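You operate a simulated robot arm through the tools that you are given. There is no shell and no other tool. Be economical: measure what you need, move in short steps, check, and stop when the job is done.

The job below is to be done with a simulated two-armed robot. You get a single attempt, and the scene is never put back.

TASK
On the top of the long grey table, fold the blue cloth in half.

The check looks at the end state, three seconds after you hand in, the way a careful person would. Anything else that was tipped, shoved, dropped, spilled or broken makes it a failure. Flat cloth is picked up by pressing the open fingertips on it (5 to 10 N) and closing them slowly along it; thin cloth reads only 2 to 8 mm in the jaws.

THE ROBOT
Two 7-joint arms with two-finger parallel grippers on one trunk, on a base that drives. Base frame: it is fixed to the floor where the robot stands at the start and does not move with it; the origin is under the middle of the robot, x ahead of it, y to its left, z up; the surface under the hand at the start is at about z = 80. Lengths are in cm, angles in degrees, forces in N, time in s.
The left shoulder is at the start at [7, 17.8, 102], the right one opposite. With the tool pointing down near the work surface each hand reaches from about 30 to 74 cm from the robot's upright axis, wherever it stands, measured 20 degrees to its own side. Places, roughly: blue cloth [50, -10, 80]; top of the long grey table [60, -20, 80]. Payload 3.43 kg a hand.
Tool frame (each hand has its own): the origin (TCP) lies between the finger pads and is the grasp point; the fingertips stand 3 cm ahead of it; z points along the fingers, y is the line along which they close. Largest opening 9.4 cm; finger width 2.8, thickness 1; the body of the gripper, 5 by 9.6 cm, starts 5.5 cm behind the TCP.
Orientation is that of the tool frame in the base frame, as a unit quaternion [x, y, z, w]. With the fingers straight down and closing along the base's y, the tool's x points along the base's -x, its y along +y and its z along -z.

THE INTERFACE
- The arms move only by the tool servo_tool. It takes "left_plan", "right_plan" or both (then of equal length, played together; a hand with none holds still); each is a list of rows, each a list of 7 numbers: the shift along the tool's x, y, z in mm, then the turn, a rotation vector about the tool's x, y, z in degrees, then the finger opening in mm, from 0 to 94. In form: [[dx, dy, dz, wx, wy, wz, gripper], ...]. A call has 1 to 20 rows; each row is the pose to reach, as a shift and turn from the pose commanded when the call began, along the tool's axes at that moment. Each row takes 0.2 s and may step no farther than 5 cm and 8.6 degrees from the row before; otherwise, or with a gripper value out of range, the whole call is refused. Where a pose cannot be reached the arm comes as near as it can. A force on the tool above 40 N (or 10 N above the force at the start of the call, whichever is more), or a blocked arm, ends the call early, and 0.2 s more pass. Each finger travels about 15.3 cm/s and halts on what it meets, pressing with about 40 N; the grip force reading is that of the motor and also rises with nothing between the fingers. The clock runs only during rows and for 0.2 s after the last one: add rows that repeat a pose to give the fingers time. The reply holds the time, the measured pose of the TCP, the force on the tool along the base axes, the opening and the grip force, in the units named above and with some noise, with the torque about the TCP (base axes, N m) and any sound that the robot's microphone picked up, and new pictures: "show" is both (left out), scene, wrist or none (wrist: the cameras of the hands that moved).
- Cameras (640 x 400 px; columns grow to the right, rows downward): "scene" is now at [12.85, 1.49, 132.32]; the picture's right is [0.16, -0.99, -0.00], its down [-0.70, -0.11, -0.70] and it looks along [0.69, 0.11, -0.71] (base axes); focal length 220 px, centre (320, 200). "left" rides on the left gripper at [7.6, -1.4, -10.2] in its tool frame; the picture's right is [0.18, 0.98, 0.00], its down [-0.75, 0.14, -0.64] and it looks along [-0.63, 0.12, 0.77] (tool axes); focal length 243 px, centre (320, 200). "right" rides on the right gripper at [7.6, 1.4, -10.3] in its tool frame; the picture's right is [-0.18, 0.98, 0.00], its down [-0.75, -0.14, -0.64] and it looks along [-0.63, -0.12, 0.77] (tool axes); focal length 243 px, centre (320, 200). There is no depth. A picture from a camera that has moved, and an enlarged one, comes with that camera's place and axes in the base frame and with its lens.
- slide_trunk(by): slides the trunk up (or, below 0, down) by that many cm; the arms and the scene camera ride with it, the base frame stays. It gives what a move gives, with no picture.
- drive_base(legs): drives the robot by 1 to 6 legs, each [ahead, turn to the left] in cm and degrees, along the robot's own axes; the way and the turn of a leg run together, so that a leg with both is an arc; at most 150 cm and 180 degrees a leg. The arms and the cameras ride along, it lands a little off, and it stops where it bumps. It gives what a move gives, and a new picture of the scene camera.
- pan_tilt(pan, tilt): turns the head with the scene camera to pan (to the left, within 86 degrees either way) and tilt (down, from -29 to 69), counted from straight ahead of the robot. It gives what a move gives, and a new picture of the scene camera.
- inspect(camera, box): a new picture of the part [left, top, right, bottom] of that camera's present view, enlarged. The clock stands still meanwhile.
- hand_in(): hands the job in; it is judged then, once.

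Go step by step. Nothing tells you exact positions but the pictures and the camera data: compare them with the known pose of the tool, close in by small moves and look again before you grip or let go. The budget is 120 turns and 260 pictures, counting those below and the enlarged ones. Unless the task says otherwise, let go and move clear before handing in, and close with one line.

The tools are called after ">>>" by a JSON object that holds its "api" and its "payload". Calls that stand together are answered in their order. servo_tool: Moves the arms, as the interface text tells. Its arguments: {"type":"object","properties":{"left_plan":{"type":"array","items":{"type":"array","items":{"type":"number"}}},"right_plan":{"type":"array","items":{"type":"array","items":{"type":"number"}}},"show":{"type":"string","enum":["both","scene","wrist","none"]}},"required":[]} The other tools are called the same way: slide_trunk (by) slides the trunk up or down; drive_base (legs) drives the base; pan_tilt (pan, tilt) turns the head that bears the scene camera; inspect (camera, box) takes an enlarged picture of a part of a camera's view; hand_in () hands the job in.

At the start:

```text
time: 0.0
left_eef_pos: [58.71, 11.09, 101.12]
left_ee_rot: [0.0, 1.0, -0.001, 0.0]
left_ft_force: [0.3, -0.7, -0.5]
left_ft_torque: [-0.01, -0.01, -0.05]
left_gripper_width: 9.35
left_gripper_force: 0.1
right_eef_pos: [46.31, -30.55, 102.32]
right_ee_rot: [-0.002, 1.0, -0.001, 0.0]
right_ft_force: [0.6, -0.8, -0.3]
right_ft_torque: [-0.02, 0.0, -0.01]
right_gripper_width: 9.39
right_gripper_force: 0.2
trunk travel left (down, up): [-60.0, 24.0]
robot x, y, heading: [-0.13, 0.03, 0.1]
head pan, tilt: [9.2, 45.5]
```

scene: 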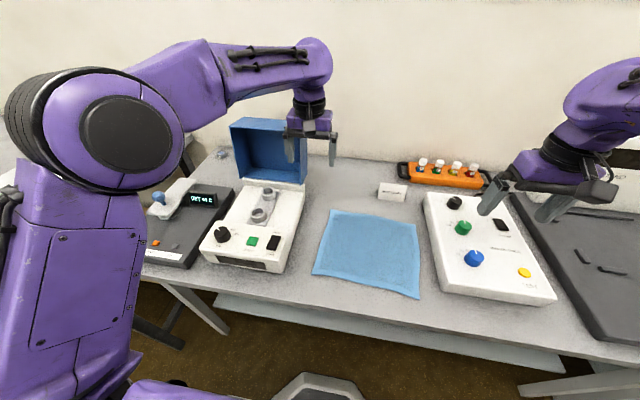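
right: 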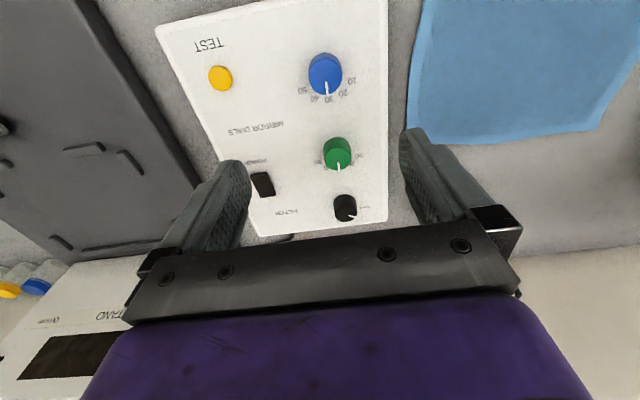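
left: 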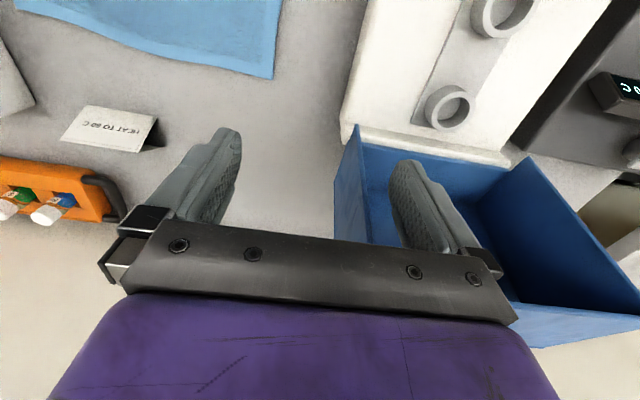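

The cloth lies roughly from x=37 to 60 and y=-20 to 7, between two instruments. I'll enlarge the scene to measure the corners and the table edge.

>>> {"api": "inspect", "payload": {"camera": "scene", "box": [280, 190, 460, 310]}}

>>> {"api": "inspect", "payload": {"camera": "right", "box": [380, 0, 640, 160]}}

```text
3.33 times, centred on (370, 250) of scene
camera zoom: at [12.85, 1.49, 132.32], right [0.16, -0.99, 0.0], down [-0.7, -0.11, -0.7], along [0.69, 0.11, -0.71], focal length 735 px, centre (153, 33)
```

zoom: 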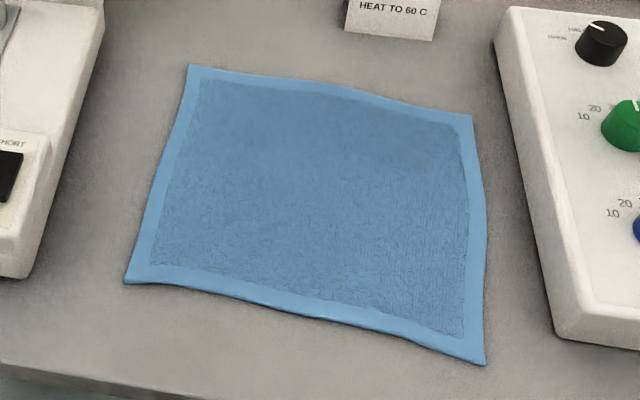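

```text
2.46 times, centred on (510, 80) of right
camera zoom: at [38.74, -29.17, 112.64], right [0.18, 0.98, 0.0], down [0.75, -0.14, 0.64], along [0.63, -0.12, -0.77], focal length 597 px, centre (-148, 495)
```

zoom: 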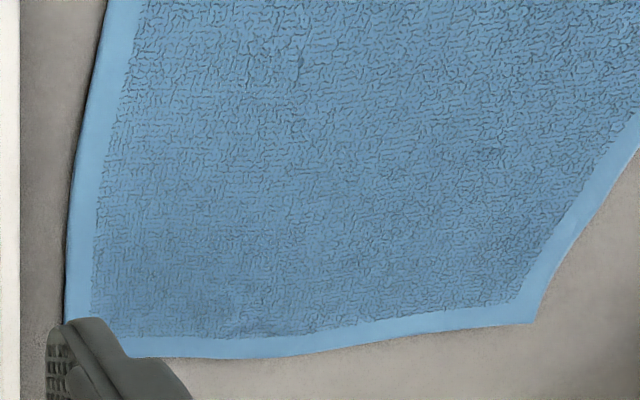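

The corners are about NL (37.5, 7.7), NR (35.7, -18.3), FL (60.1, 5.6) and FR (57.9, -20.5). I plan to pinch both near corners and fold the near edge onto the far one, so first I'll bring both hands above those corners.

>>> {"api": "servo_tool", "payload": {"left_plan": [[40, -13, 0, 0, 0, 0, 60], [80, -26, 0, 0, 0, 0, 35], [120, -39, 0, 0, 0, 0, 35], [160, -52, 0, 0, 0, 0, 35], [202, -65, 0, 0, 0, 0, 35], [202, -65, 30, 0, 0, 0, 35], [202, -65, 65, 0, 0, 0, 35], [202, -65, 101, 0, 0, 0, 35], [202, -65, 101, 0, 0, 0, 35]], "right_plan": [[18, 30, 0, 0, 0, 0, 60], [36, 60, 0, 0, 0, 0, 35], [54, 90, 0, 0, 0, 0, 35], [72, 120, 0, 0, 0, 0, 35], [92, 151, 0, 0, 0, 0, 35], [92, 151, 30, 0, 0, 0, 35], [92, 151, 70, 0, 0, 0, 35], [92, 151, 113, 0, 0, 0, 35], [92, 151, 113, 0, 0, 0, 35]]}}

```text
time: 2.0
left_eef_pos: [38.39, 4.37, 90.93]
left_ee_rot: [0.001, 1.0, 0.0, 0.0]
left_ft_force: [0.3, 0.2, -0.3]
left_ft_torque: [0.04, 0.0, -0.01]
left_gripper_width: 3.5
left_gripper_force: 0.1
right_eef_pos: [37.69, -16.03, 89.09]
right_ee_rot: [0.006, 0.998, -0.01, -0.059]
right_ft_force: [-0.1, 1.1, -0.2]
right_ft_torque: [-0.02, 0.02, 0.01]
right_gripper_width: 3.5
right_gripper_force: 0.1
right hand out of reach, approached as far as the arm can: row 2, 3, 4, 5, 6, 7, 8
trunk travel left (down, up): [-60.0, 24.0]
robot x, y, heading: [0.08, 0.32, 0.0]
head pan, tilt: [9.2, 45.5]
camera scene: at [12.86, 1.39, 132.32], right [0.16, -0.99, 0.0], down [-0.7, -0.11, -0.7], along [0.69, 0.11, -0.71], focal length 220 px, centre (320, 200)
camera right: at [31.33, -14.37, 100.27], right [0.19, 0.98, -0.04], down [0.82, -0.14, 0.55], along [0.54, -0.14, -0.83], focal length 243 px, centre (320, 200)
camera left: at [30.79, 3.02, 101.06], right [-0.18, 0.98, 0.0], down [0.75, 0.14, 0.64], along [0.63, 0.12, -0.77], focal length 243 px, centre (320, 200)
```

scene: 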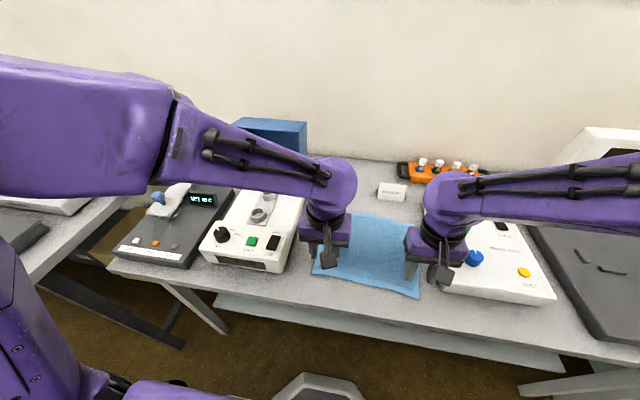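
right: 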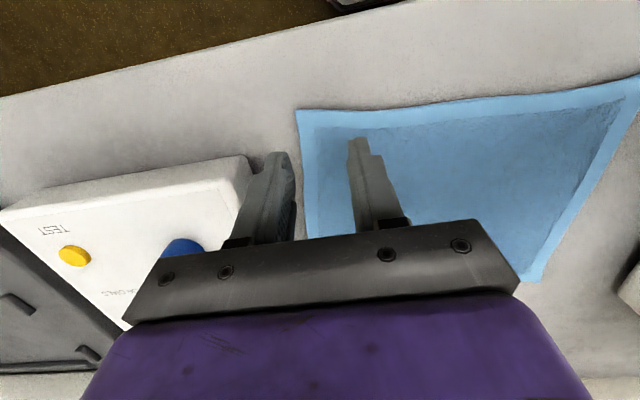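
left: 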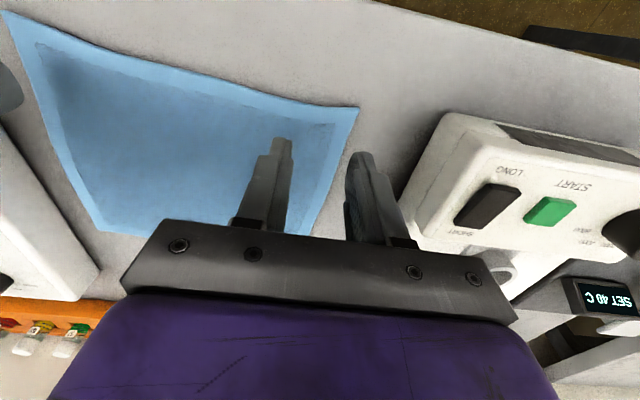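

The right hand is too close to the robot's body to reach its corner. I'll back the base up by 9 cm to gain room.

>>> {"api": "drive_base", "payload": {"legs": [[-9, 0]]}}

```text
time: 3.1
left_eef_pos: [29.48, 4.51, 90.9]
left_ee_rot: [0.002, 1.0, 0.0, 0.001]
left_ft_force: [-0.4, -0.1, 0.3]
left_ft_torque: [0.01, 0.01, -0.01]
left_gripper_width: 3.5
left_gripper_force: 0.1
right_eef_pos: [28.7, -15.99, 89.16]
right_ee_rot: [0.008, 0.998, -0.009, -0.058]
right_ft_force: [-0.8, 0.2, -0.1]
right_ft_torque: [0.0, -0.02, 0.01]
right_gripper_width: 3.52
right_gripper_force: 0.1
trunk travel left (down, up): [-60.0, 24.0]
robot x, y, heading: [-8.87, 0.47, -0.0]
head pan, tilt: [9.2, 45.5]
camera scene: at [3.83, 1.51, 132.33], right [0.16, -0.99, 0.0], down [-0.7, -0.11, -0.7], along [0.69, 0.11, -0.71], focal length 220 px, centre (320, 200)
```

scene: 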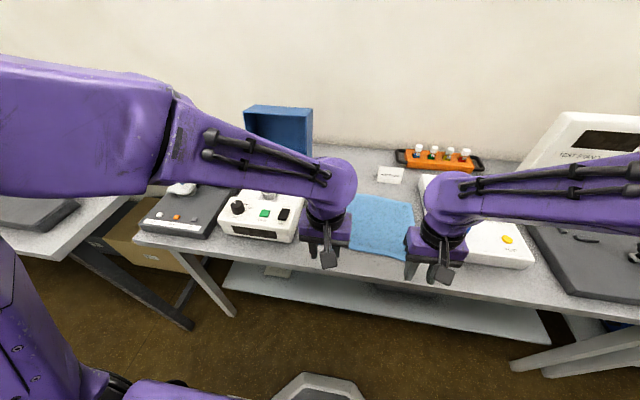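

Now I'll move both hands forward again, and see whether the right one straightens.

>>> {"api": "servo_tool", "payload": {"left_plan": [[-30, 0, 0, 0, 0, 0, 35], [-60, 0, 0, 0, 0, 0, 35], [-90, 0, 0, 0, 0, 0, 35], [-90, 0, 0, 0, 0, 0, 35]], "right_plan": [[-30, 0, 0, 0, 0, 0, 35], [-60, 0, 0, 0, 0, 0, 35], [-85, 0, 0, 0, 0, 0, 35], [-85, 0, 0, 0, 0, 0, 35]]}}

```text
time: 4.1
left_eef_pos: [38.28, 4.36, 90.87]
left_ee_rot: [0.001, 1.0, 0.0, 0.0]
left_ft_force: [0.4, -0.6, 0.2]
left_ft_torque: [0.0, -0.06, -0.03]
left_gripper_width: 3.5
left_gripper_force: 0.1
right_eef_pos: [37.26, -16.09, 88.14]
right_ee_rot: [0.006, 0.998, -0.009, -0.059]
right_ft_force: [-0.1, -0.1, 0.2]
right_ft_torque: [-0.02, -0.01, 0.0]
right_gripper_width: 3.51
right_gripper_force: 0.1
trunk travel left (down, up): [-60.0, 24.0]
robot x, y, heading: [-8.89, 0.04, -0.0]
head pan, tilt: [9.2, 45.5]
camera scene: at [3.77, 1.49, 132.34], right [0.16, -0.99, 0.0], down [-0.7, -0.11, -0.7], along [0.69, 0.11, -0.71], focal length 220 px, centre (320, 200)
camera right: at [30.87, -14.5, 99.27], right [0.2, 0.98, -0.04], down [0.82, -0.14, 0.55], along [0.54, -0.14, -0.83], focal length 243 px, centre (320, 200)
camera left: at [30.64, 3.1, 101.09], right [-0.18, 0.98, 0.0], down [0.75, 0.14, 0.64], along [0.63, 0.12, -0.77], focal length 243 px, centre (320, 200)
```

scene: 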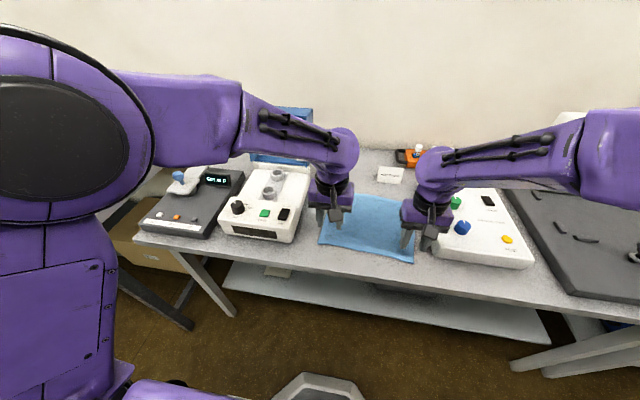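
right: 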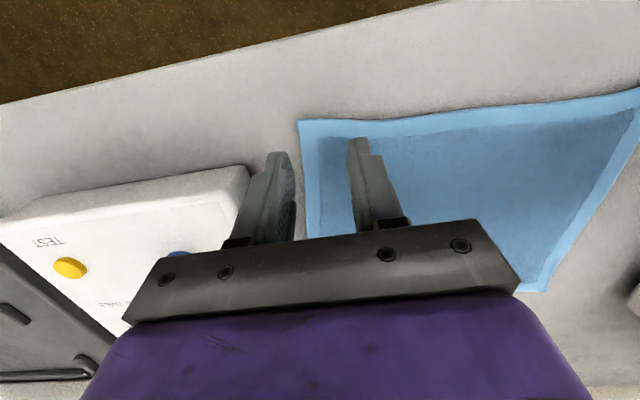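
left: 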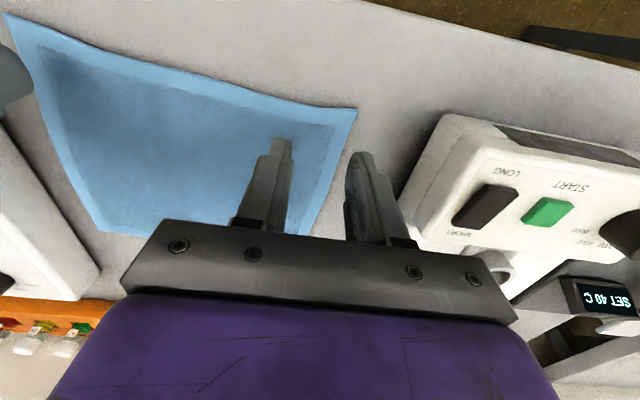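

Both corners agree with the first estimate, at (37.3, 7.5) and (35.9, -18.0). I'll straighten the right hand, shift it inward and lower both to just above the cloth.

>>> {"api": "servo_tool", "payload": {"left_plan": [[-1, 1, 30, 0, 0, 0, 35], [-2, 1, 52, 0, 0, 0, 35], [-2, 1, 52, 0, 0, 0, 35]], "right_plan": [[0, 6, 0, -0.5, -3.5, -0.4, 35], [0, 12, 0, -1, -6.8, -0.7, 35], [0, 12, 0, -1, -6.8, -0.7, 35]], "show": "wrist"}}

```text
time: 4.9
left_eef_pos: [38.68, 4.56, 85.62]
left_ee_rot: [0.001, 1.0, 0.0, 0.0]
left_ft_force: [0.4, 0.4, 0.0]
left_ft_torque: [0.0, 0.02, 0.0]
left_gripper_width: 3.51
left_gripper_force: 0.0
right_eef_pos: [37.45, -14.86, 88.07]
right_ee_rot: [0.0, 1.0, 0.0, -0.001]
right_ft_force: [0.4, 0.0, -0.4]
right_ft_torque: [0.01, -0.05, -0.03]
right_gripper_width: 3.52
right_gripper_force: 0.1
trunk travel left (down, up): [-60.0, 24.0]
robot x, y, heading: [-8.76, 0.25, -0.2]
head pan, tilt: [9.2, 45.5]
camera right: at [29.67, -13.53, 98.44], right [0.19, 0.98, 0.0], down [0.75, -0.14, 0.64], along [0.63, -0.12, -0.77], focal length 243 px, centre (320, 200)
camera left: at [30.97, 3.07, 95.8], right [-0.18, 0.98, 0.0], down [0.75, 0.14, 0.64], along [0.63, 0.12, -0.77], focal length 243 px, centre (320, 200)
```

right: 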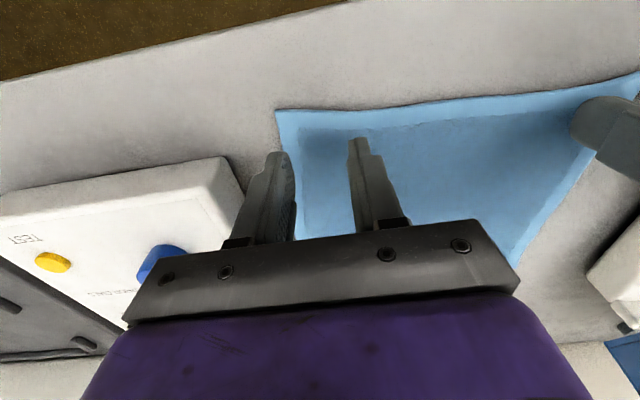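
left: 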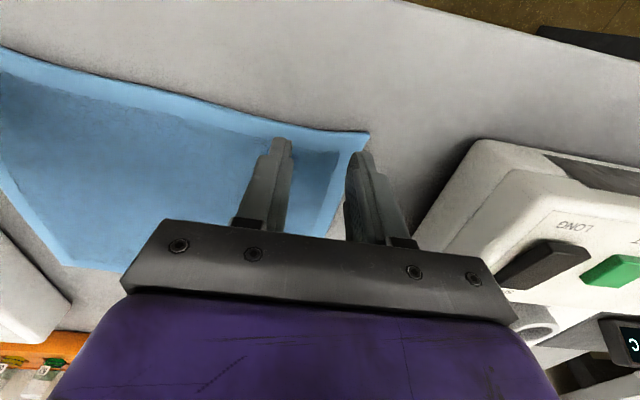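

I'll lower both to near contact, with the left hand nudged slightly inward.

>>> {"api": "servo_tool", "payload": {"left_plan": [[3, -5, 5, 0, 0, 0, 35], [3, -5, 12, 0, 0, 0, 35], [3, -5, 20, 0, 0, 0, 35], [3, -5, 22, 0, 0, 0, 35], [3, -5, 22, 0, 0, 0, 35]], "right_plan": [[0, 0, 15, 0, 0, 0, 35], [0, 0, 30, 0, 0, 0, 35], [0, 0, 40, 0, 0, 0, 35], [0, 0, 45, 0, 0, 0, 35], [0, 0, 45, 0, 0, 0, 35]], "show": "wrist"}}

```text
time: 6.1
left_eef_pos: [38.5, 4.09, 83.48]
left_ee_rot: [0.0, 1.0, 0.001, 0.0]
left_ft_force: [-0.1, 0.1, 1.1]
left_ft_torque: [0.0, -0.01, -0.02]
left_gripper_width: 3.52
left_gripper_force: 0.0
right_eef_pos: [37.23, -15.02, 83.64]
right_ee_rot: [0.001, 1.0, 0.0, 0.0]
right_ft_force: [0.8, 0.1, -0.2]
right_ft_torque: [-0.02, 0.02, -0.04]
right_gripper_width: 3.52
right_gripper_force: 0.0
trunk travel left (down, up): [-60.0, 24.0]
robot x, y, heading: [-8.82, 0.23, -0.4]
head pan, tilt: [9.2, 45.5]
camera right: at [29.62, -13.55, 94.0], right [0.19, 0.98, 0.0], down [0.75, -0.14, 0.64], along [0.63, -0.12, -0.77], focal length 243 px, centre (320, 200)
camera left: at [30.74, 2.64, 93.7], right [-0.18, 0.98, 0.0], down [0.75, 0.14, 0.64], along [0.63, 0.12, -0.77], focal length 243 px, centre (320, 200)
```

right: 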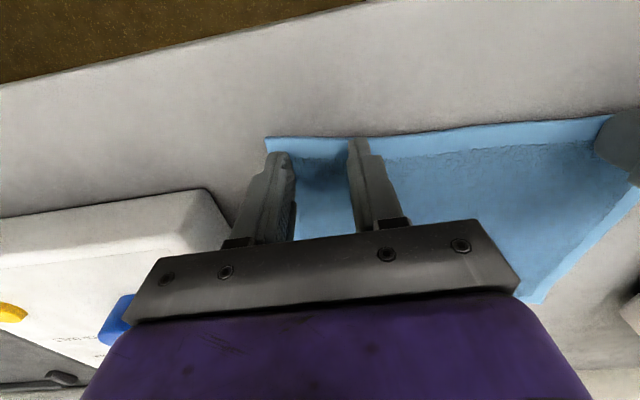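
left: 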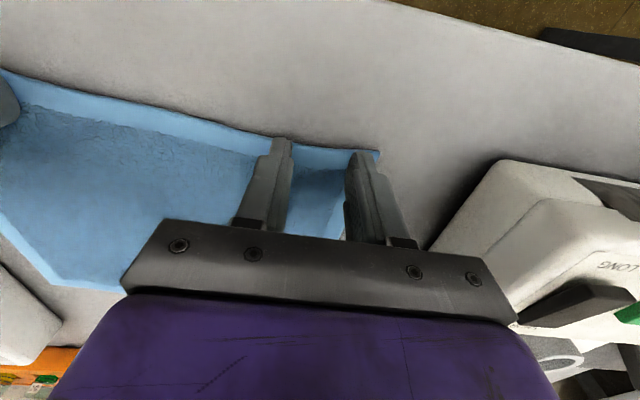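

Both fingertips straddle the hem corners properly and the left hand is just touching. I'll press gently.

>>> {"api": "servo_tool", "payload": {"left_plan": [[0, 0, 1, 0, 0, 0, 35], [0, 0, 2, 0, 0, 0, 35], [0, 0, 3, 0, 0, 0, 35], [0, 0, 3, 0, 0, 0, 35]], "right_plan": [[0, 0, 1.5, 0, 0, 0, 35], [0, 0, 3, 0, 0, 0, 35], [0, 0, 4, 0, 0, 0, 35], [0, 0, 4, 0, 0, 0, 35]], "show": "none"}}

```text
time: 7.1
left_eef_pos: [38.33, 4.07, 83.2]
left_ee_rot: [0.001, 1.0, -0.001, 0.0]
left_ft_force: [0.2, -0.6, 5.4]
left_ft_torque: [0.01, -0.06, 0.02]
left_gripper_width: 3.5
left_gripper_force: 0.0
right_eef_pos: [37.09, -14.97, 83.35]
right_ee_rot: [0.001, 1.0, 0.0, 0.002]
right_ft_force: [1.9, 0.7, 7.8]
right_ft_torque: [0.03, -0.09, 0.01]
right_gripper_width: 3.53
right_gripper_force: 0.0
trunk travel left (down, up): [-60.0, 24.0]
robot x, y, heading: [-9.03, -0.1, -0.2]
head pan, tilt: [9.2, 45.5]
```

Contact forces are 5.4 and 7.8 N, so I'll close both slowly, adding a touch of press on the left.

>>> {"api": "servo_tool", "payload": {"left_plan": [[0, 0, 1, 0, 0, 0, 33], [0, 0, 1, 0, 0, 0, 30], [0, 0, 1, 0, 0, 0, 27], [0, 0, 1, 0, 0, 0, 24], [0, 0, 1, 0, 0, 0, 21], [0, 0, 1, 0, 0, 0, 18], [0, 0, 1, 0, 0, 0, 15], [0, 0, 1, 0, 0, 0, 12], [0, 0, 1, 0, 0, 0, 9], [0, 0, 1, 0, 0, 0, 6], [0, 0, 1, 0, 0, 0, 3], [0, 0, 1, 0, 0, 0, 0], [0, 0, 1, 0, 0, 0, 0], [0, 0, 1, 0, 0, 0, 0]], "right_plan": [[0, 0, 0, 0, 0, 0, 33], [0, 0, 0, 0, 0, 0, 30], [0, 0, 0, 0, 0, 0, 27], [0, 0, 0, 0, 0, 0, 24], [0, 0, 0, 0, 0, 0, 21], [0, 0, 0, 0, 0, 0, 18], [0, 0, 0, 0, 0, 0, 15], [0, 0, 0, 0, 0, 0, 12], [0, 0, 0, 0, 0, 0, 9], [0, 0, 0, 0, 0, 0, 6], [0, 0, 0, 0, 0, 0, 3], [0, 0, 0, 0, 0, 0, 0], [0, 0, 0, 0, 0, 0, 0], [0, 0, 0, 0, 0, 0, 0]], "show": "wrist"}}

```text
time: 10.1
left_eef_pos: [38.07, 4.1, 83.3]
left_ee_rot: [0.001, 1.0, 0.0, 0.002]
left_ft_force: [-0.6, -2.3, 14.6]
left_ft_torque: [-0.03, -0.09, -0.07]
left_gripper_width: 0.44
left_gripper_force: 39.2
right_eef_pos: [37.13, -15.05, 83.32]
right_ee_rot: [0.001, 1.0, 0.0, 0.002]
right_ft_force: [0.9, 1.3, 8.1]
right_ft_torque: [0.04, -0.02, -0.03]
right_gripper_width: 0.18
right_gripper_force: 36.8
trunk travel left (down, up): [-60.0, 24.0]
robot x, y, heading: [-8.97, 0.01, 0.0]
head pan, tilt: [9.2, 45.5]
camera right: at [29.39, -13.59, 93.69], right [0.19, 0.98, 0.0], down [0.75, -0.14, 0.64], along [0.63, -0.12, -0.76], focal length 243 px, centre (320, 200)
camera left: at [30.51, 2.7, 93.44], right [-0.18, 0.98, 0.0], down [0.75, 0.14, 0.64], along [0.63, 0.12, -0.76], focal length 243 px, centre (320, 200)
```

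right: 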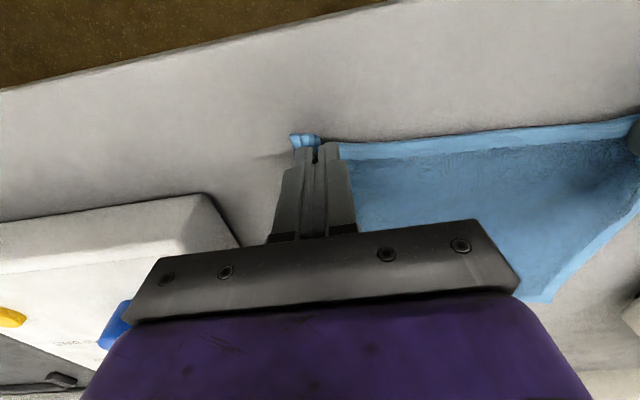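
left: 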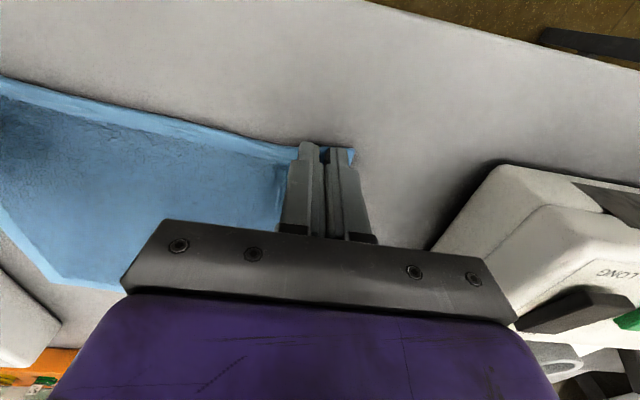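

Both seem to hold cloth, at 4.4 mm and 1.8 mm. I'll lift a few centimetres to test the grips.

>>> {"api": "servo_tool", "payload": {"left_plan": [[-5, 0, -10, 0, 0, 0, 0], [-10, 0, -20, 0, 0, 0, 0], [-15, 0, -35, 0, 0, 0, 0], [-15, 0, -35, 0, 0, 0, 0]], "right_plan": [[-5, 0, -10, 0, 0, 0, 0], [-10, 0, -20, 0, 0, 0, 0], [-15, 0, -35, 0, 0, 0, 0], [-15, 0, -35, 0, 0, 0, 0]]}}

```text
time: 11.1
left_eef_pos: [39.97, 4.01, 86.56]
left_ee_rot: [0.0, 1.0, 0.0, 0.0]
left_ft_force: [-0.6, -0.7, 0.3]
left_ft_torque: [-0.07, 0.0, 0.01]
left_gripper_width: 0.42
left_gripper_force: 38.7
right_eef_pos: [38.63, -14.92, 86.56]
right_ee_rot: [0.001, 1.0, 0.0, 0.0]
right_ft_force: [0.2, 1.4, 0.1]
right_ft_torque: [0.01, 0.0, -0.03]
right_gripper_width: 0.16
right_gripper_force: 36.0
trunk travel left (down, up): [-60.0, 24.0]
robot x, y, heading: [-9.11, 0.28, -0.1]
head pan, tilt: [9.2, 45.5]
camera scene: at [3.93, 1.47, 132.31], right [0.16, -0.99, 0.0], down [-0.7, -0.11, -0.7], along [0.69, 0.11, -0.71], focal length 220 px, centre (320, 200)
camera right: at [30.96, -13.61, 96.92], right [0.19, 0.98, 0.0], down [0.75, -0.14, 0.64], along [0.63, -0.12, -0.77], focal length 243 px, centre (320, 200)
camera left: at [32.28, 2.64, 96.77], right [-0.18, 0.98, 0.0], down [0.75, 0.14, 0.64], along [0.63, 0.12, -0.77], focal length 243 px, centre (320, 200)
```

scene: 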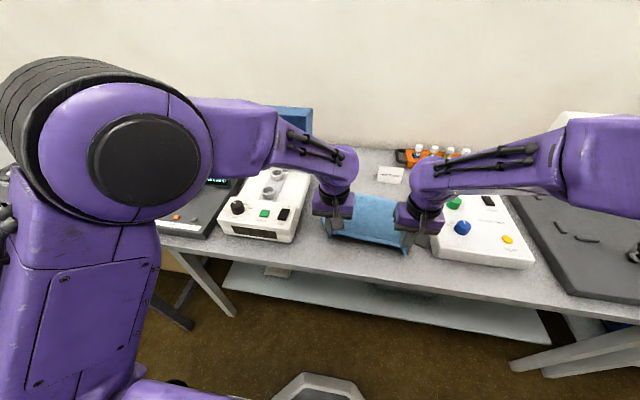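
right: 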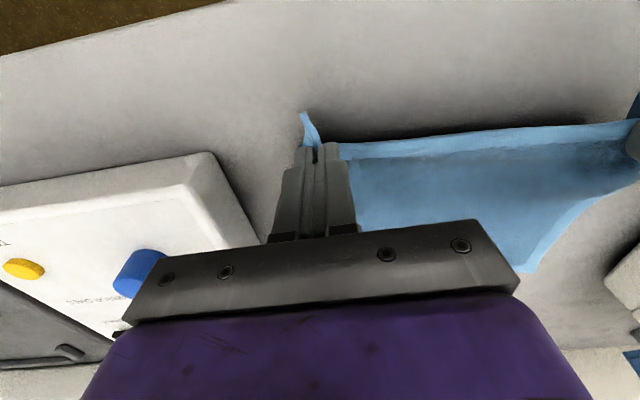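
left: 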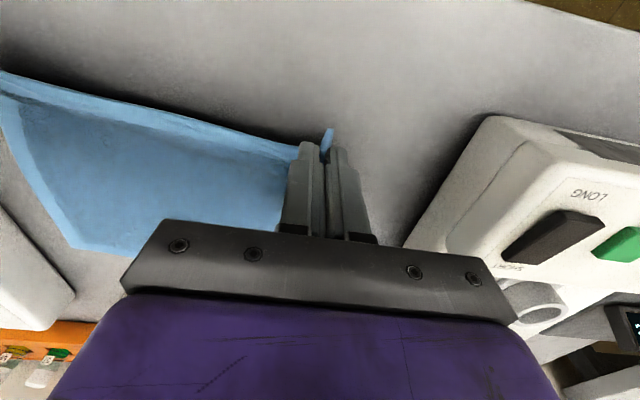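

Both corners are held. But with upright fingers, folding away from the robot would leave the gripped hem tucked under, whereas folding the far edge towards me lets the hands tilt with the fold. I'll lay these corners back down, spread the fingers and release.

>>> {"api": "servo_tool", "payload": {"left_plan": [[5, 0, 15, 0, 0, 0, 0], [12, 0, 28, 0, 0, 0, 0], [16, 0, 33, 0, 0, 0, 0], [16, 0, 33, 0, 0, 0, 6], [16, 0, 33, 0, 0, 0, 12], [16, 0, 33, 0, 0, 0, 18], [16, 0, 33, 0, 0, 0, 24], [16, 0, 33, 0, 0, 0, 30], [16, 0, 33, 0, 0, 0, 36], [16, 0, 33, 0, 0, 0, 40], [16, 0, 10, 0, 0, 0, 40], [16, 0, -30, 0, 0, 0, 40], [16, 0, -75, 0, 0, 0, 40], [16, 0, -120, 0, 0, 0, 40]], "right_plan": [[5, 0, 15, 0, 0, 0, 0], [12, 0, 28, 0, 0, 0, 0], [16, 0, 33, 0, 0, 0, 0], [16, 0, 33, 0, 0, 0, 6], [16, 0, 33, 0, 0, 0, 12], [16, 0, 33, 0, 0, 0, 18], [16, 0, 33, 0, 0, 0, 24], [16, 0, 33, 0, 0, 0, 30], [16, 0, 33, 0, 0, 0, 36], [16, 0, 33, 0, 0, 0, 40], [16, 0, 10, 0, 0, 0, 40], [16, 0, -30, 0, 0, 0, 40], [16, 0, -75, 0, 0, 0, 40], [16, 0, -120, 0, 0, 0, 40]]}}

```text
time: 14.1
left_eef_pos: [37.92, 4.17, 98.75]
left_ee_rot: [0.001, 1.0, 0.0, 0.0]
left_ft_force: [-0.2, -0.5, 0.6]
left_ft_torque: [0.04, 0.0, 0.01]
left_gripper_width: 4.01
left_gripper_force: 0.0
right_eef_pos: [36.9, -15.05, 98.92]
right_ee_rot: [0.0, 1.0, -0.001, 0.001]
right_ft_force: [0.1, 0.1, 1.0]
right_ft_torque: [0.01, 0.0, -0.01]
right_gripper_width: 4.01
right_gripper_force: 0.2
trunk travel left (down, up): [-60.0, 24.0]
robot x, y, heading: [-9.42, -0.02, 0.0]
head pan, tilt: [9.2, 45.5]
camera scene: at [3.69, 1.49, 132.33], right [0.16, -0.99, 0.0], down [-0.7, -0.11, -0.7], along [0.69, 0.11, -0.71], focal length 220 px, centre (320, 200)
camera right: at [29.25, -13.69, 109.25], right [0.19, 0.98, 0.0], down [0.75, -0.14, 0.64], along [0.63, -0.12, -0.77], focal length 243 px, centre (320, 200)
camera left: at [30.33, 2.83, 108.99], right [-0.18, 0.98, 0.0], down [0.75, 0.14, 0.64], along [0.63, 0.12, -0.77], focal length 243 px, centre (320, 200)
```

scene: 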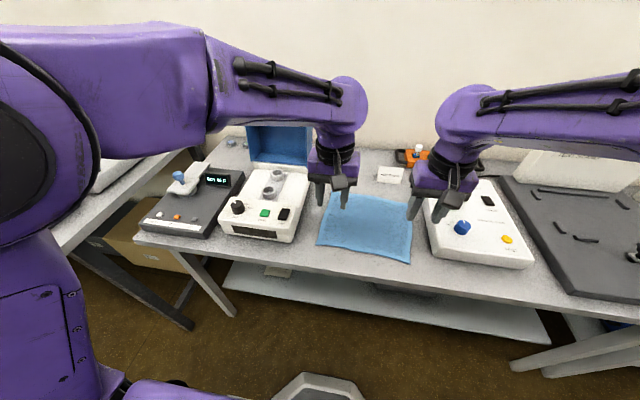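
right: 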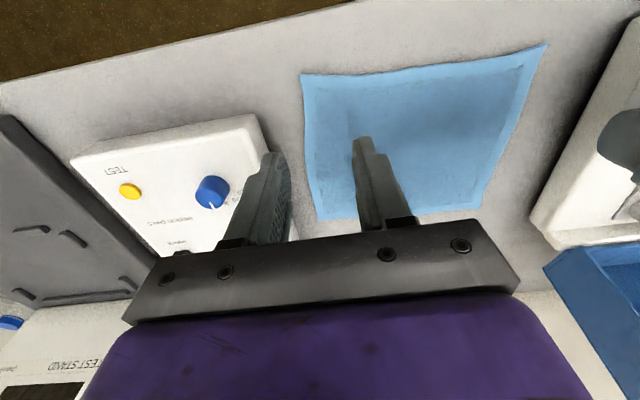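
left: 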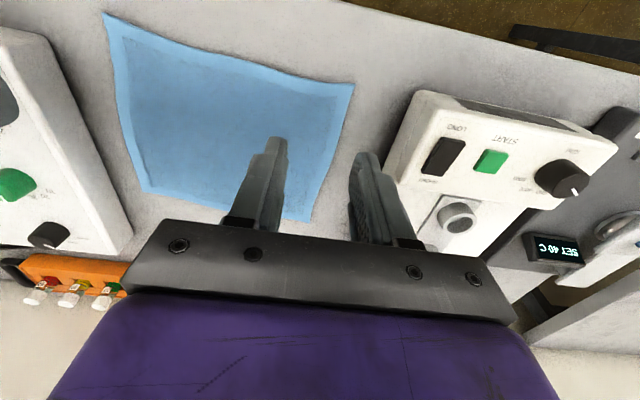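

The cloth settled back flat. Now I'll move both hands over the far corners.

>>> {"api": "servo_tool", "payload": {"left_plan": [[-42, -2, 0, 0, 0, 0, 35], [-84, -4, 0, 0, 0, 0, 35], [-126, -6, 0, 0, 0, 0, 35], [-168, -8, 0, 0, 0, 0, 35], [-210, -10, 0, 0, 0, 0, 35], [-210, -10, 35, 0, 0, 0, 35], [-210, -10, 60, 0, 0, 0, 35], [-210, -10, 80, 0, 0, 0, 35], [-210, -10, 80, 0, 0, 0, 35]], "right_plan": [[-42, -3, 0, 0, 0, 0, 35], [-84, -6, 0, 0, 0, 0, 35], [-126, -9, 0, 0, 0, 0, 35], [-168, -12, 0, 0, 0, 0, 35], [-207, -15, 0, 0, 0, 0, 35], [-207, -15, 35, 0, 0, 0, 35], [-207, -15, 60, 0, 0, 0, 35], [-207, -15, 80, 0, 0, 0, 35], [-207, -15, 80, 0, 0, 0, 35]]}}

```text
time: 16.1
left_eef_pos: [56.99, 5.14, 90.74]
left_ee_rot: [0.001, 1.0, 0.0, 0.0]
left_ft_force: [0.2, 0.0, -0.5]
left_ft_torque: [0.02, 0.0, 0.01]
left_gripper_width: 3.51
left_gripper_force: 0.1
left hand out of reach, approached as far as the arm can: row 5, 6, 7, 8, 9
right_eef_pos: [57.73, -16.59, 90.65]
right_ee_rot: [0.001, 1.0, -0.001, -0.001]
right_ft_force: [-1.4, -0.8, 0.1]
right_ft_torque: [0.0, 0.02, -0.01]
right_gripper_width: 3.52
right_gripper_force: 0.1
trunk travel left (down, up): [-60.0, 24.0]
robot x, y, heading: [-9.05, 0.39, -0.1]
head pan, tilt: [9.2, 45.5]
camera scene: at [3.89, 1.49, 132.32], right [0.16, -0.99, 0.0], down [-0.7, -0.11, -0.7], along [0.69, 0.11, -0.71], focal length 220 px, centre (320, 200)
camera right: at [50.21, -15.12, 101.02], right [0.19, 0.98, 0.0], down [0.75, -0.14, 0.64], along [0.63, -0.12, -0.77], focal length 243 px, centre (320, 200)
camera left: at [49.42, 3.71, 101.01], right [-0.18, 0.98, 0.0], down [0.75, 0.14, 0.64], along [0.63, 0.12, -0.77], focal length 243 px, centre (320, 200)
```

scene: 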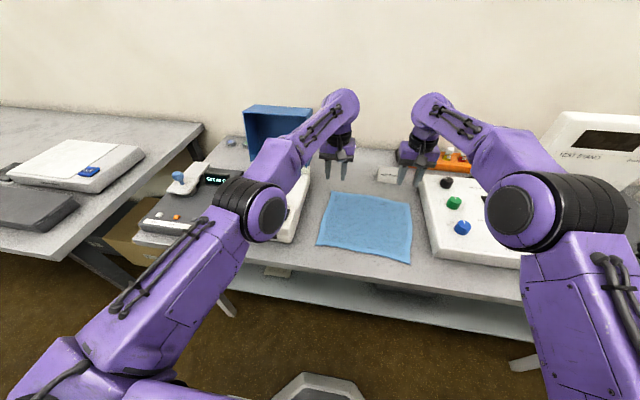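
right: 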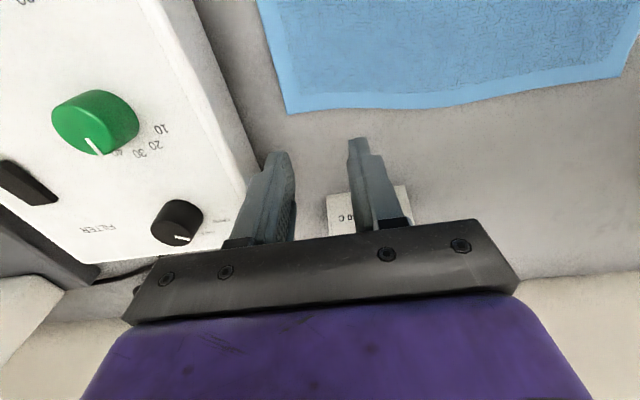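
left: 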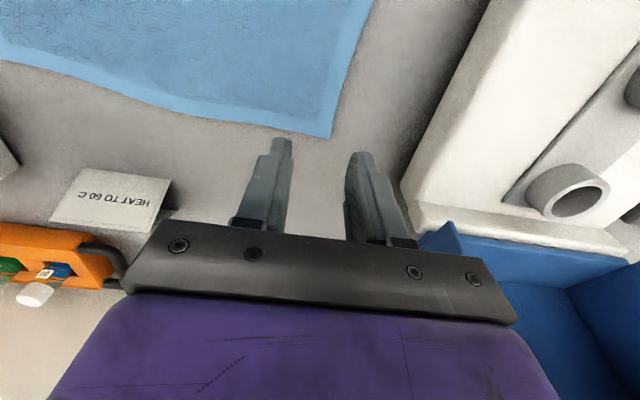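

The left hand ran out of reach, so I'll drive 3.5 cm forward.

>>> {"api": "drive_base", "payload": {"legs": [[3.5, 0]]}}

```text
time: 17.0
left_eef_pos: [60.1, 5.05, 91.36]
left_ee_rot: [0.001, 1.0, 0.0, 0.002]
left_ft_force: [-0.7, 0.5, 0.5]
left_ft_torque: [0.01, -0.06, -0.01]
left_gripper_width: 3.47
left_gripper_force: 0.1
right_eef_pos: [60.86, -16.5, 91.09]
right_ee_rot: [0.002, 1.0, 0.0, 0.003]
right_ft_force: [-0.5, 0.1, 0.7]
right_ft_torque: [0.01, -0.03, 0.02]
right_gripper_width: 3.5
right_gripper_force: 0.1
trunk travel left (down, up): [-60.0, 24.0]
robot x, y, heading: [-5.6, 0.3, -0.1]
head pan, tilt: [9.2, 45.5]
camera scene: at [6.78, 1.48, 132.4], right [0.16, -0.99, 0.0], down [-0.7, -0.11, -0.7], along [0.69, 0.11, -0.71], focal length 220 px, centre (320, 200)
```

scene: 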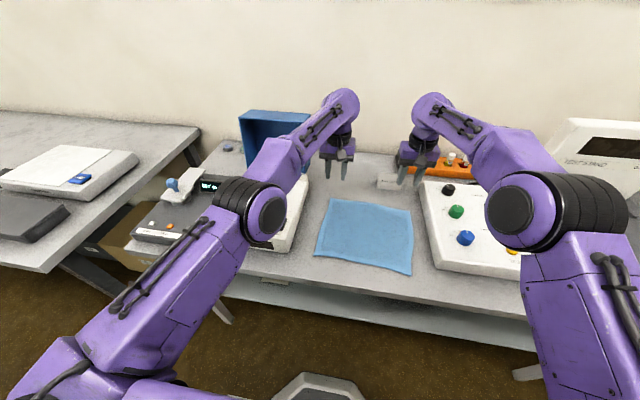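

>>> {"api": "servo_tool", "payload": {"left_plan": [[12, -18, 0, 0, 0, 0, 35], [12, -18, 25, 0, 0, 0, 35], [12, -18, 45, 0, 0, 0, 35], [12, -18, 60, 0, 0, 0, 35], [12, -18, 60, 0, 0, 0, 35]], "right_plan": [[33, 3, 0, 0, 0, 0, 35], [33, 3, 25, 0, 0, 0, 35], [33, 3, 45, 0, 0, 0, 35], [33, 3, 60, 0, 0, 0, 35], [33, 3, 60, 0, 0, 0, 35]], "show": "wrist"}}

```text
time: 18.2
left_eef_pos: [59.19, 3.51, 84.79]
left_ee_rot: [0.002, 1.0, 0.0, 0.001]
left_ft_force: [-0.6, 0.2, -0.2]
left_ft_torque: [0.01, 0.0, -0.02]
left_gripper_width: 3.5
left_gripper_force: 0.0
right_eef_pos: [57.91, -16.4, 84.41]
right_ee_rot: [0.002, 1.0, 0.0, 0.0]
right_ft_force: [-0.8, 0.1, -0.1]
right_ft_torque: [-0.02, 0.0, -0.01]
right_gripper_width: 3.47
right_gripper_force: 0.1
trunk travel left (down, up): [-60.0, 24.0]
robot x, y, heading: [-6.03, 0.27, -0.1]
head pan, tilt: [9.2, 45.5]
camera right: at [50.28, -14.93, 94.84], right [0.19, 0.98, 0.0], down [0.75, -0.14, 0.64], along [0.63, -0.12, -0.77], focal length 243 px, centre (320, 200)
camera left: at [51.58, 1.96, 94.96], right [-0.18, 0.98, 0.0], down [0.75, 0.14, 0.64], along [0.63, 0.12, -0.77], focal length 243 px, centre (320, 200)
```

right: 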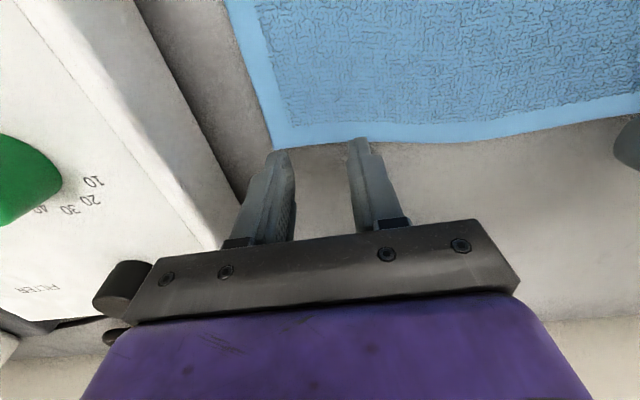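
left: 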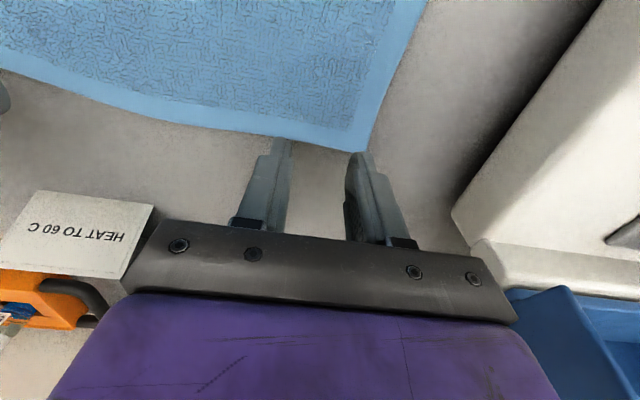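

I'll shift in slightly so the fingertips overlap the hem by about 1.5 cm, then lower to light contact.

>>> {"api": "servo_tool", "payload": {"left_plan": [[8, -4, 4, 0, 0, 0, 35], [8, -4, 8, 0, 0, 0, 35], [8, -4, 11, 0, 0, 0, 35], [8, -4, 13, 0, 0, 0, 35], [8, -4, 13, 0, 0, 0, 35]], "right_plan": [[7, 5, 3, 0, 0, 0, 35], [7, 5, 6, 0, 0, 0, 35], [7, 5, 9, 0, 0, 0, 35], [7, 5, 10, 0, 0, 0, 35], [7, 5, 10, 0, 0, 0, 35]], "show": "wrist"}}

```text
time: 19.4
left_eef_pos: [58.42, 2.86, 83.5]
left_ee_rot: [0.001, 1.0, 0.0, 0.0]
left_ft_force: [-1.0, -1.1, 0.2]
left_ft_torque: [0.02, -0.02, 0.05]
left_gripper_width: 3.51
left_gripper_force: 0.0
right_eef_pos: [57.33, -15.83, 83.62]
right_ee_rot: [0.001, 1.0, -0.001, 0.001]
right_ft_force: [0.5, -0.3, -0.1]
right_ft_torque: [0.01, 0.0, 0.0]
right_gripper_width: 3.5
right_gripper_force: 0.0
trunk travel left (down, up): [-60.0, 24.0]
robot x, y, heading: [-5.45, -0.14, -0.4]
head pan, tilt: [9.2, 45.5]
camera right: at [49.63, -14.41, 94.01], right [0.19, 0.98, 0.0], down [0.75, -0.14, 0.64], along [0.63, -0.12, -0.77], focal length 243 px, centre (320, 200)
camera left: at [50.87, 1.45, 93.74], right [-0.18, 0.98, 0.0], down [0.75, 0.14, 0.64], along [0.63, 0.12, -0.77], focal length 243 px, centre (320, 200)
```

right: 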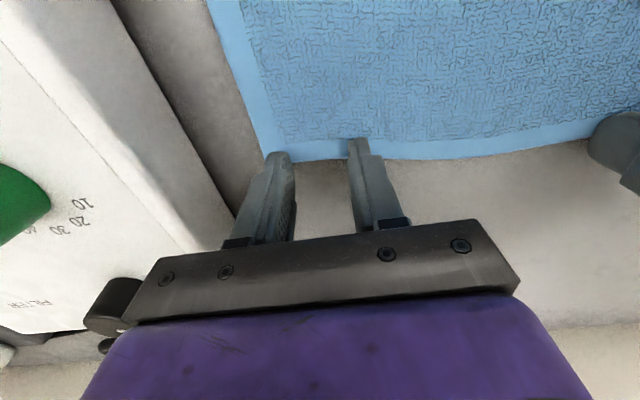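
left: 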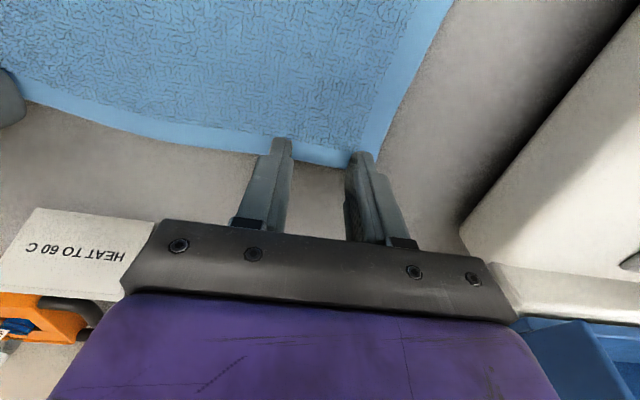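

Placement is good, with the outer fingers just inside the side edges. Next I'll press.

>>> {"api": "servo_tool", "payload": {"left_plan": [[0, 0, 1.5, 0, 0, 0, 35], [0, 0, 3, 0, 0, 0, 35], [0, 0, 4.2, 0, 0, 0, 35], [0, 0, 4.2, 0, 0, 0, 35]], "right_plan": [[0, 0, 1.5, 0, 0, 0, 35], [0, 0, 3, 0, 0, 0, 35], [0, 0, 4.2, 0, 0, 0, 35], [0, 0, 4.2, 0, 0, 0, 35]], "show": "none"}}

```text
time: 20.4
left_eef_pos: [58.48, 2.75, 83.27]
left_ee_rot: [0.001, 1.0, 0.0, 0.002]
left_ft_force: [2.1, -1.4, 9.9]
left_ft_torque: [-0.01, -0.01, -0.03]
left_gripper_width: 3.48
left_gripper_force: 0.0
right_eef_pos: [57.14, -15.78, 83.33]
right_ee_rot: [0.001, 1.0, 0.0, 0.001]
right_ft_force: [-0.3, -0.5, 2.7]
right_ft_torque: [0.02, -0.01, 0.02]
right_gripper_width: 3.5
right_gripper_force: 0.1
trunk travel left (down, up): [-60.0, 24.0]
robot x, y, heading: [-5.37, -0.22, 0.1]
head pan, tilt: [9.2, 45.5]
```

>>> {"api": "servo_tool", "payload": {"left_plan": [[0, 0, -0.4, 0, 0, 0, 33], [0, 0, -0.4, 0, 0, 0, 30], [0, 0, -0.4, 0, 0, 0, 27], [0, 0, -0.4, 0, 0, 0, 24], [0, 0, -0.4, 0, 0, 0, 21], [0, 0, -0.4, 0, 0, 0, 18], [0, 0, -0.4, 0, 0, 0, 15], [0, 0, -0.4, 0, 0, 0, 12], [0, 0, -0.4, 0, 0, 0, 9], [0, 0, -0.4, 0, 0, 0, 6], [0, 0, -0.4, 0, 0, 0, 3], [0, 0, -0.4, 0, 0, 0, 0], [0, 0, -0.4, 0, 0, 0, 0], [0, 0, -0.4, 0, 0, 0, 0]], "right_plan": [[0, 0, 1.5, 0, 0, 0, 35], [0, 0, 1.5, 0, 0, 0, 30], [0, 0, 1.5, 0, 0, 0, 27], [0, 0, 1.5, 0, 0, 0, 24], [0, 0, 1.5, 0, 0, 0, 21], [0, 0, 1.5, 0, 0, 0, 18], [0, 0, 1.5, 0, 0, 0, 15], [0, 0, 1.5, 0, 0, 0, 12], [0, 0, 1.5, 0, 0, 0, 9], [0, 0, 1.5, 0, 0, 0, 6], [0, 0, 1.5, 0, 0, 0, 3], [0, 0, 1.5, 0, 0, 0, 0], [0, 0, 1.5, 0, 0, 0, 0], [0, 0, 1.5, 0, 0, 0, 0]], "show": "wrist"}}

```text
time: 23.4
left_eef_pos: [58.24, 2.82, 83.38]
left_ee_rot: [0.001, 1.0, -0.001, 0.001]
left_ft_force: [-1.5, -12.8, 7.6]
left_ft_torque: [-0.41, 0.1, 0.07]
left_gripper_width: 0.33
left_gripper_force: 38.3
right_eef_pos: [57.13, -15.6, 83.34]
right_ee_rot: [0.001, 1.0, 0.0, 0.002]
right_ft_force: [1.2, 13.1, 8.8]
right_ft_torque: [0.37, 0.06, -0.06]
right_gripper_width: 0.35
right_gripper_force: 37.8
trunk travel left (down, up): [-60.0, 24.0]
robot x, y, heading: [-5.25, -0.02, -0.1]
head pan, tilt: [9.2, 45.5]
camera right: at [49.47, -14.29, 93.63], right [0.19, 0.98, 0.0], down [0.75, -0.14, 0.64], along [0.63, -0.12, -0.76], focal length 243 px, centre (320, 200)
camera left: at [50.68, 1.45, 93.48], right [-0.18, 0.98, 0.0], down [0.75, 0.14, 0.64], along [0.63, 0.12, -0.77], focal length 243 px, centre (320, 200)
```

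right: 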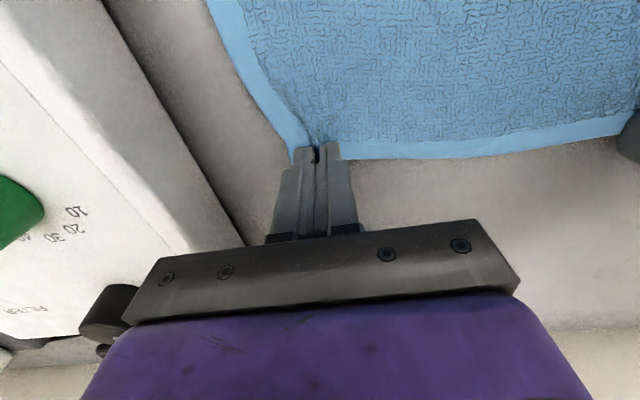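
left: 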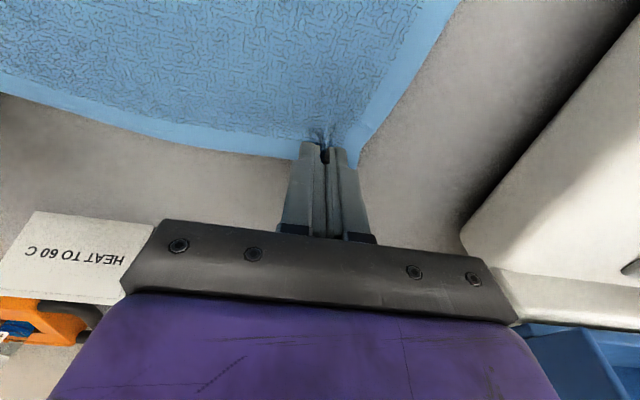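

Both grips hold about 3.4 mm of cloth. I'll lift along an arc toward the crease while tilting, easing the hands slightly toward each other to relax the hem.

>>> {"api": "servo_tool", "payload": {"left_plan": [[5, -1, -13, 0, -4, 0, 0], [12.5, -2, -27, 0, -8, 0, 0], [18, -3, -38, 0, -12, 0, 0], [25, -4, -49, 0, -16, 0, 0], [34.5, -4, -58, 0, -20, 0, 0], [44, -4, -68, 0, -24, 0, 0], [55, -4, -74, 0, -27, 0, 0], [66.5, -4, -80, 0, -30, 0, 0], [66.5, -4, -80, 0, -30, 0, 0]], "right_plan": [[5, 1, -13, 0, -4, 0, 0], [12.5, 2, -27, 0, -8, 0, 0], [18, 3, -38, 0, -12, 0, 0], [25, 4, -49, 0, -16, 0, 0], [34.5, 4, -58, 0, -20, 0, 0], [44, 4, -68, 0, -24, 0, 0], [55, 4, -74, 0, -27, 0, 0], [66.5, 4, -80, 0, -30, 0, 0], [66.5, 4, -80, 0, -30, 0, 0]]}}

```text
time: 24.7
left_eef_pos: [53.82, 3.51, 83.65]
left_ee_rot: [-0.027, 0.991, -0.023, 0.13]
left_ft_force: [-0.9, -19.0, 9.7]
left_ft_torque: [-0.66, 0.05, -0.04]
left_gripper_width: 0.34
left_gripper_force: 38.1
right_eef_pos: [53.21, -14.82, 89.23]
right_ee_rot: [0.0, 0.982, 0.003, 0.187]
right_ft_force: [0.4, 19.0, -5.6]
right_ft_torque: [0.58, 0.0, 0.11]
right_gripper_width: 0.31
right_gripper_force: 37.5
trunk travel left (down, up): [-60.0, 24.0]
robot x, y, heading: [-5.27, -0.23, -0.1]
head pan, tilt: [9.2, 45.5]
stopped in row 6 (left hand): the force on the tool passed its limit at 66 N (the readings are from after the stop); the commanded pose is now the measured one
camera scene: at [7.22, 1.49, 132.33], right [0.16, -0.99, 0.0], down [-0.7, -0.11, -0.7], along [0.69, 0.11, -0.71], focal length 220 px, centre (320, 200)
camera right: at [42.25, -13.49, 96.05], right [0.17, 0.98, 0.07], down [0.46, -0.15, 0.87], along [0.87, -0.11, -0.48], focal length 243 px, centre (320, 200)
camera left: at [43.84, 2.14, 91.53], right [-0.22, 0.97, -0.1], down [0.55, 0.21, 0.81], along [0.8, 0.12, -0.58], focal length 243 px, centre (320, 200)
```

scene: 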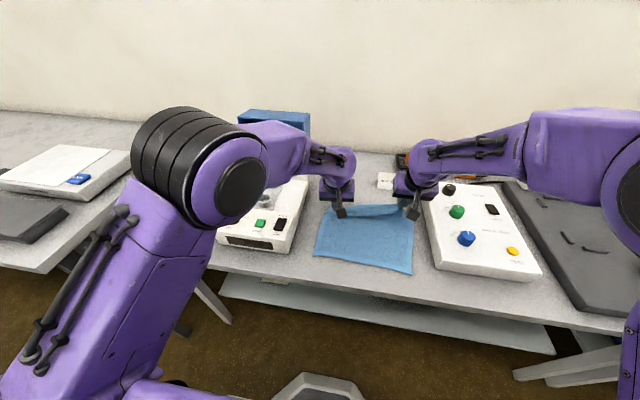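
right: 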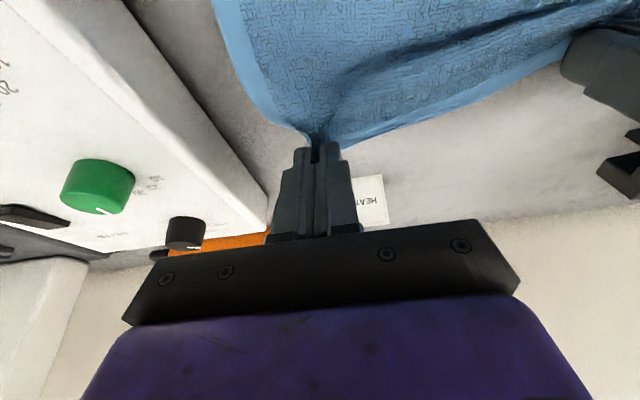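
left: 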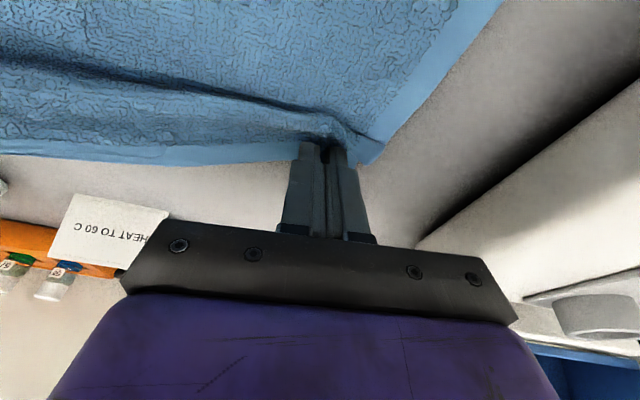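

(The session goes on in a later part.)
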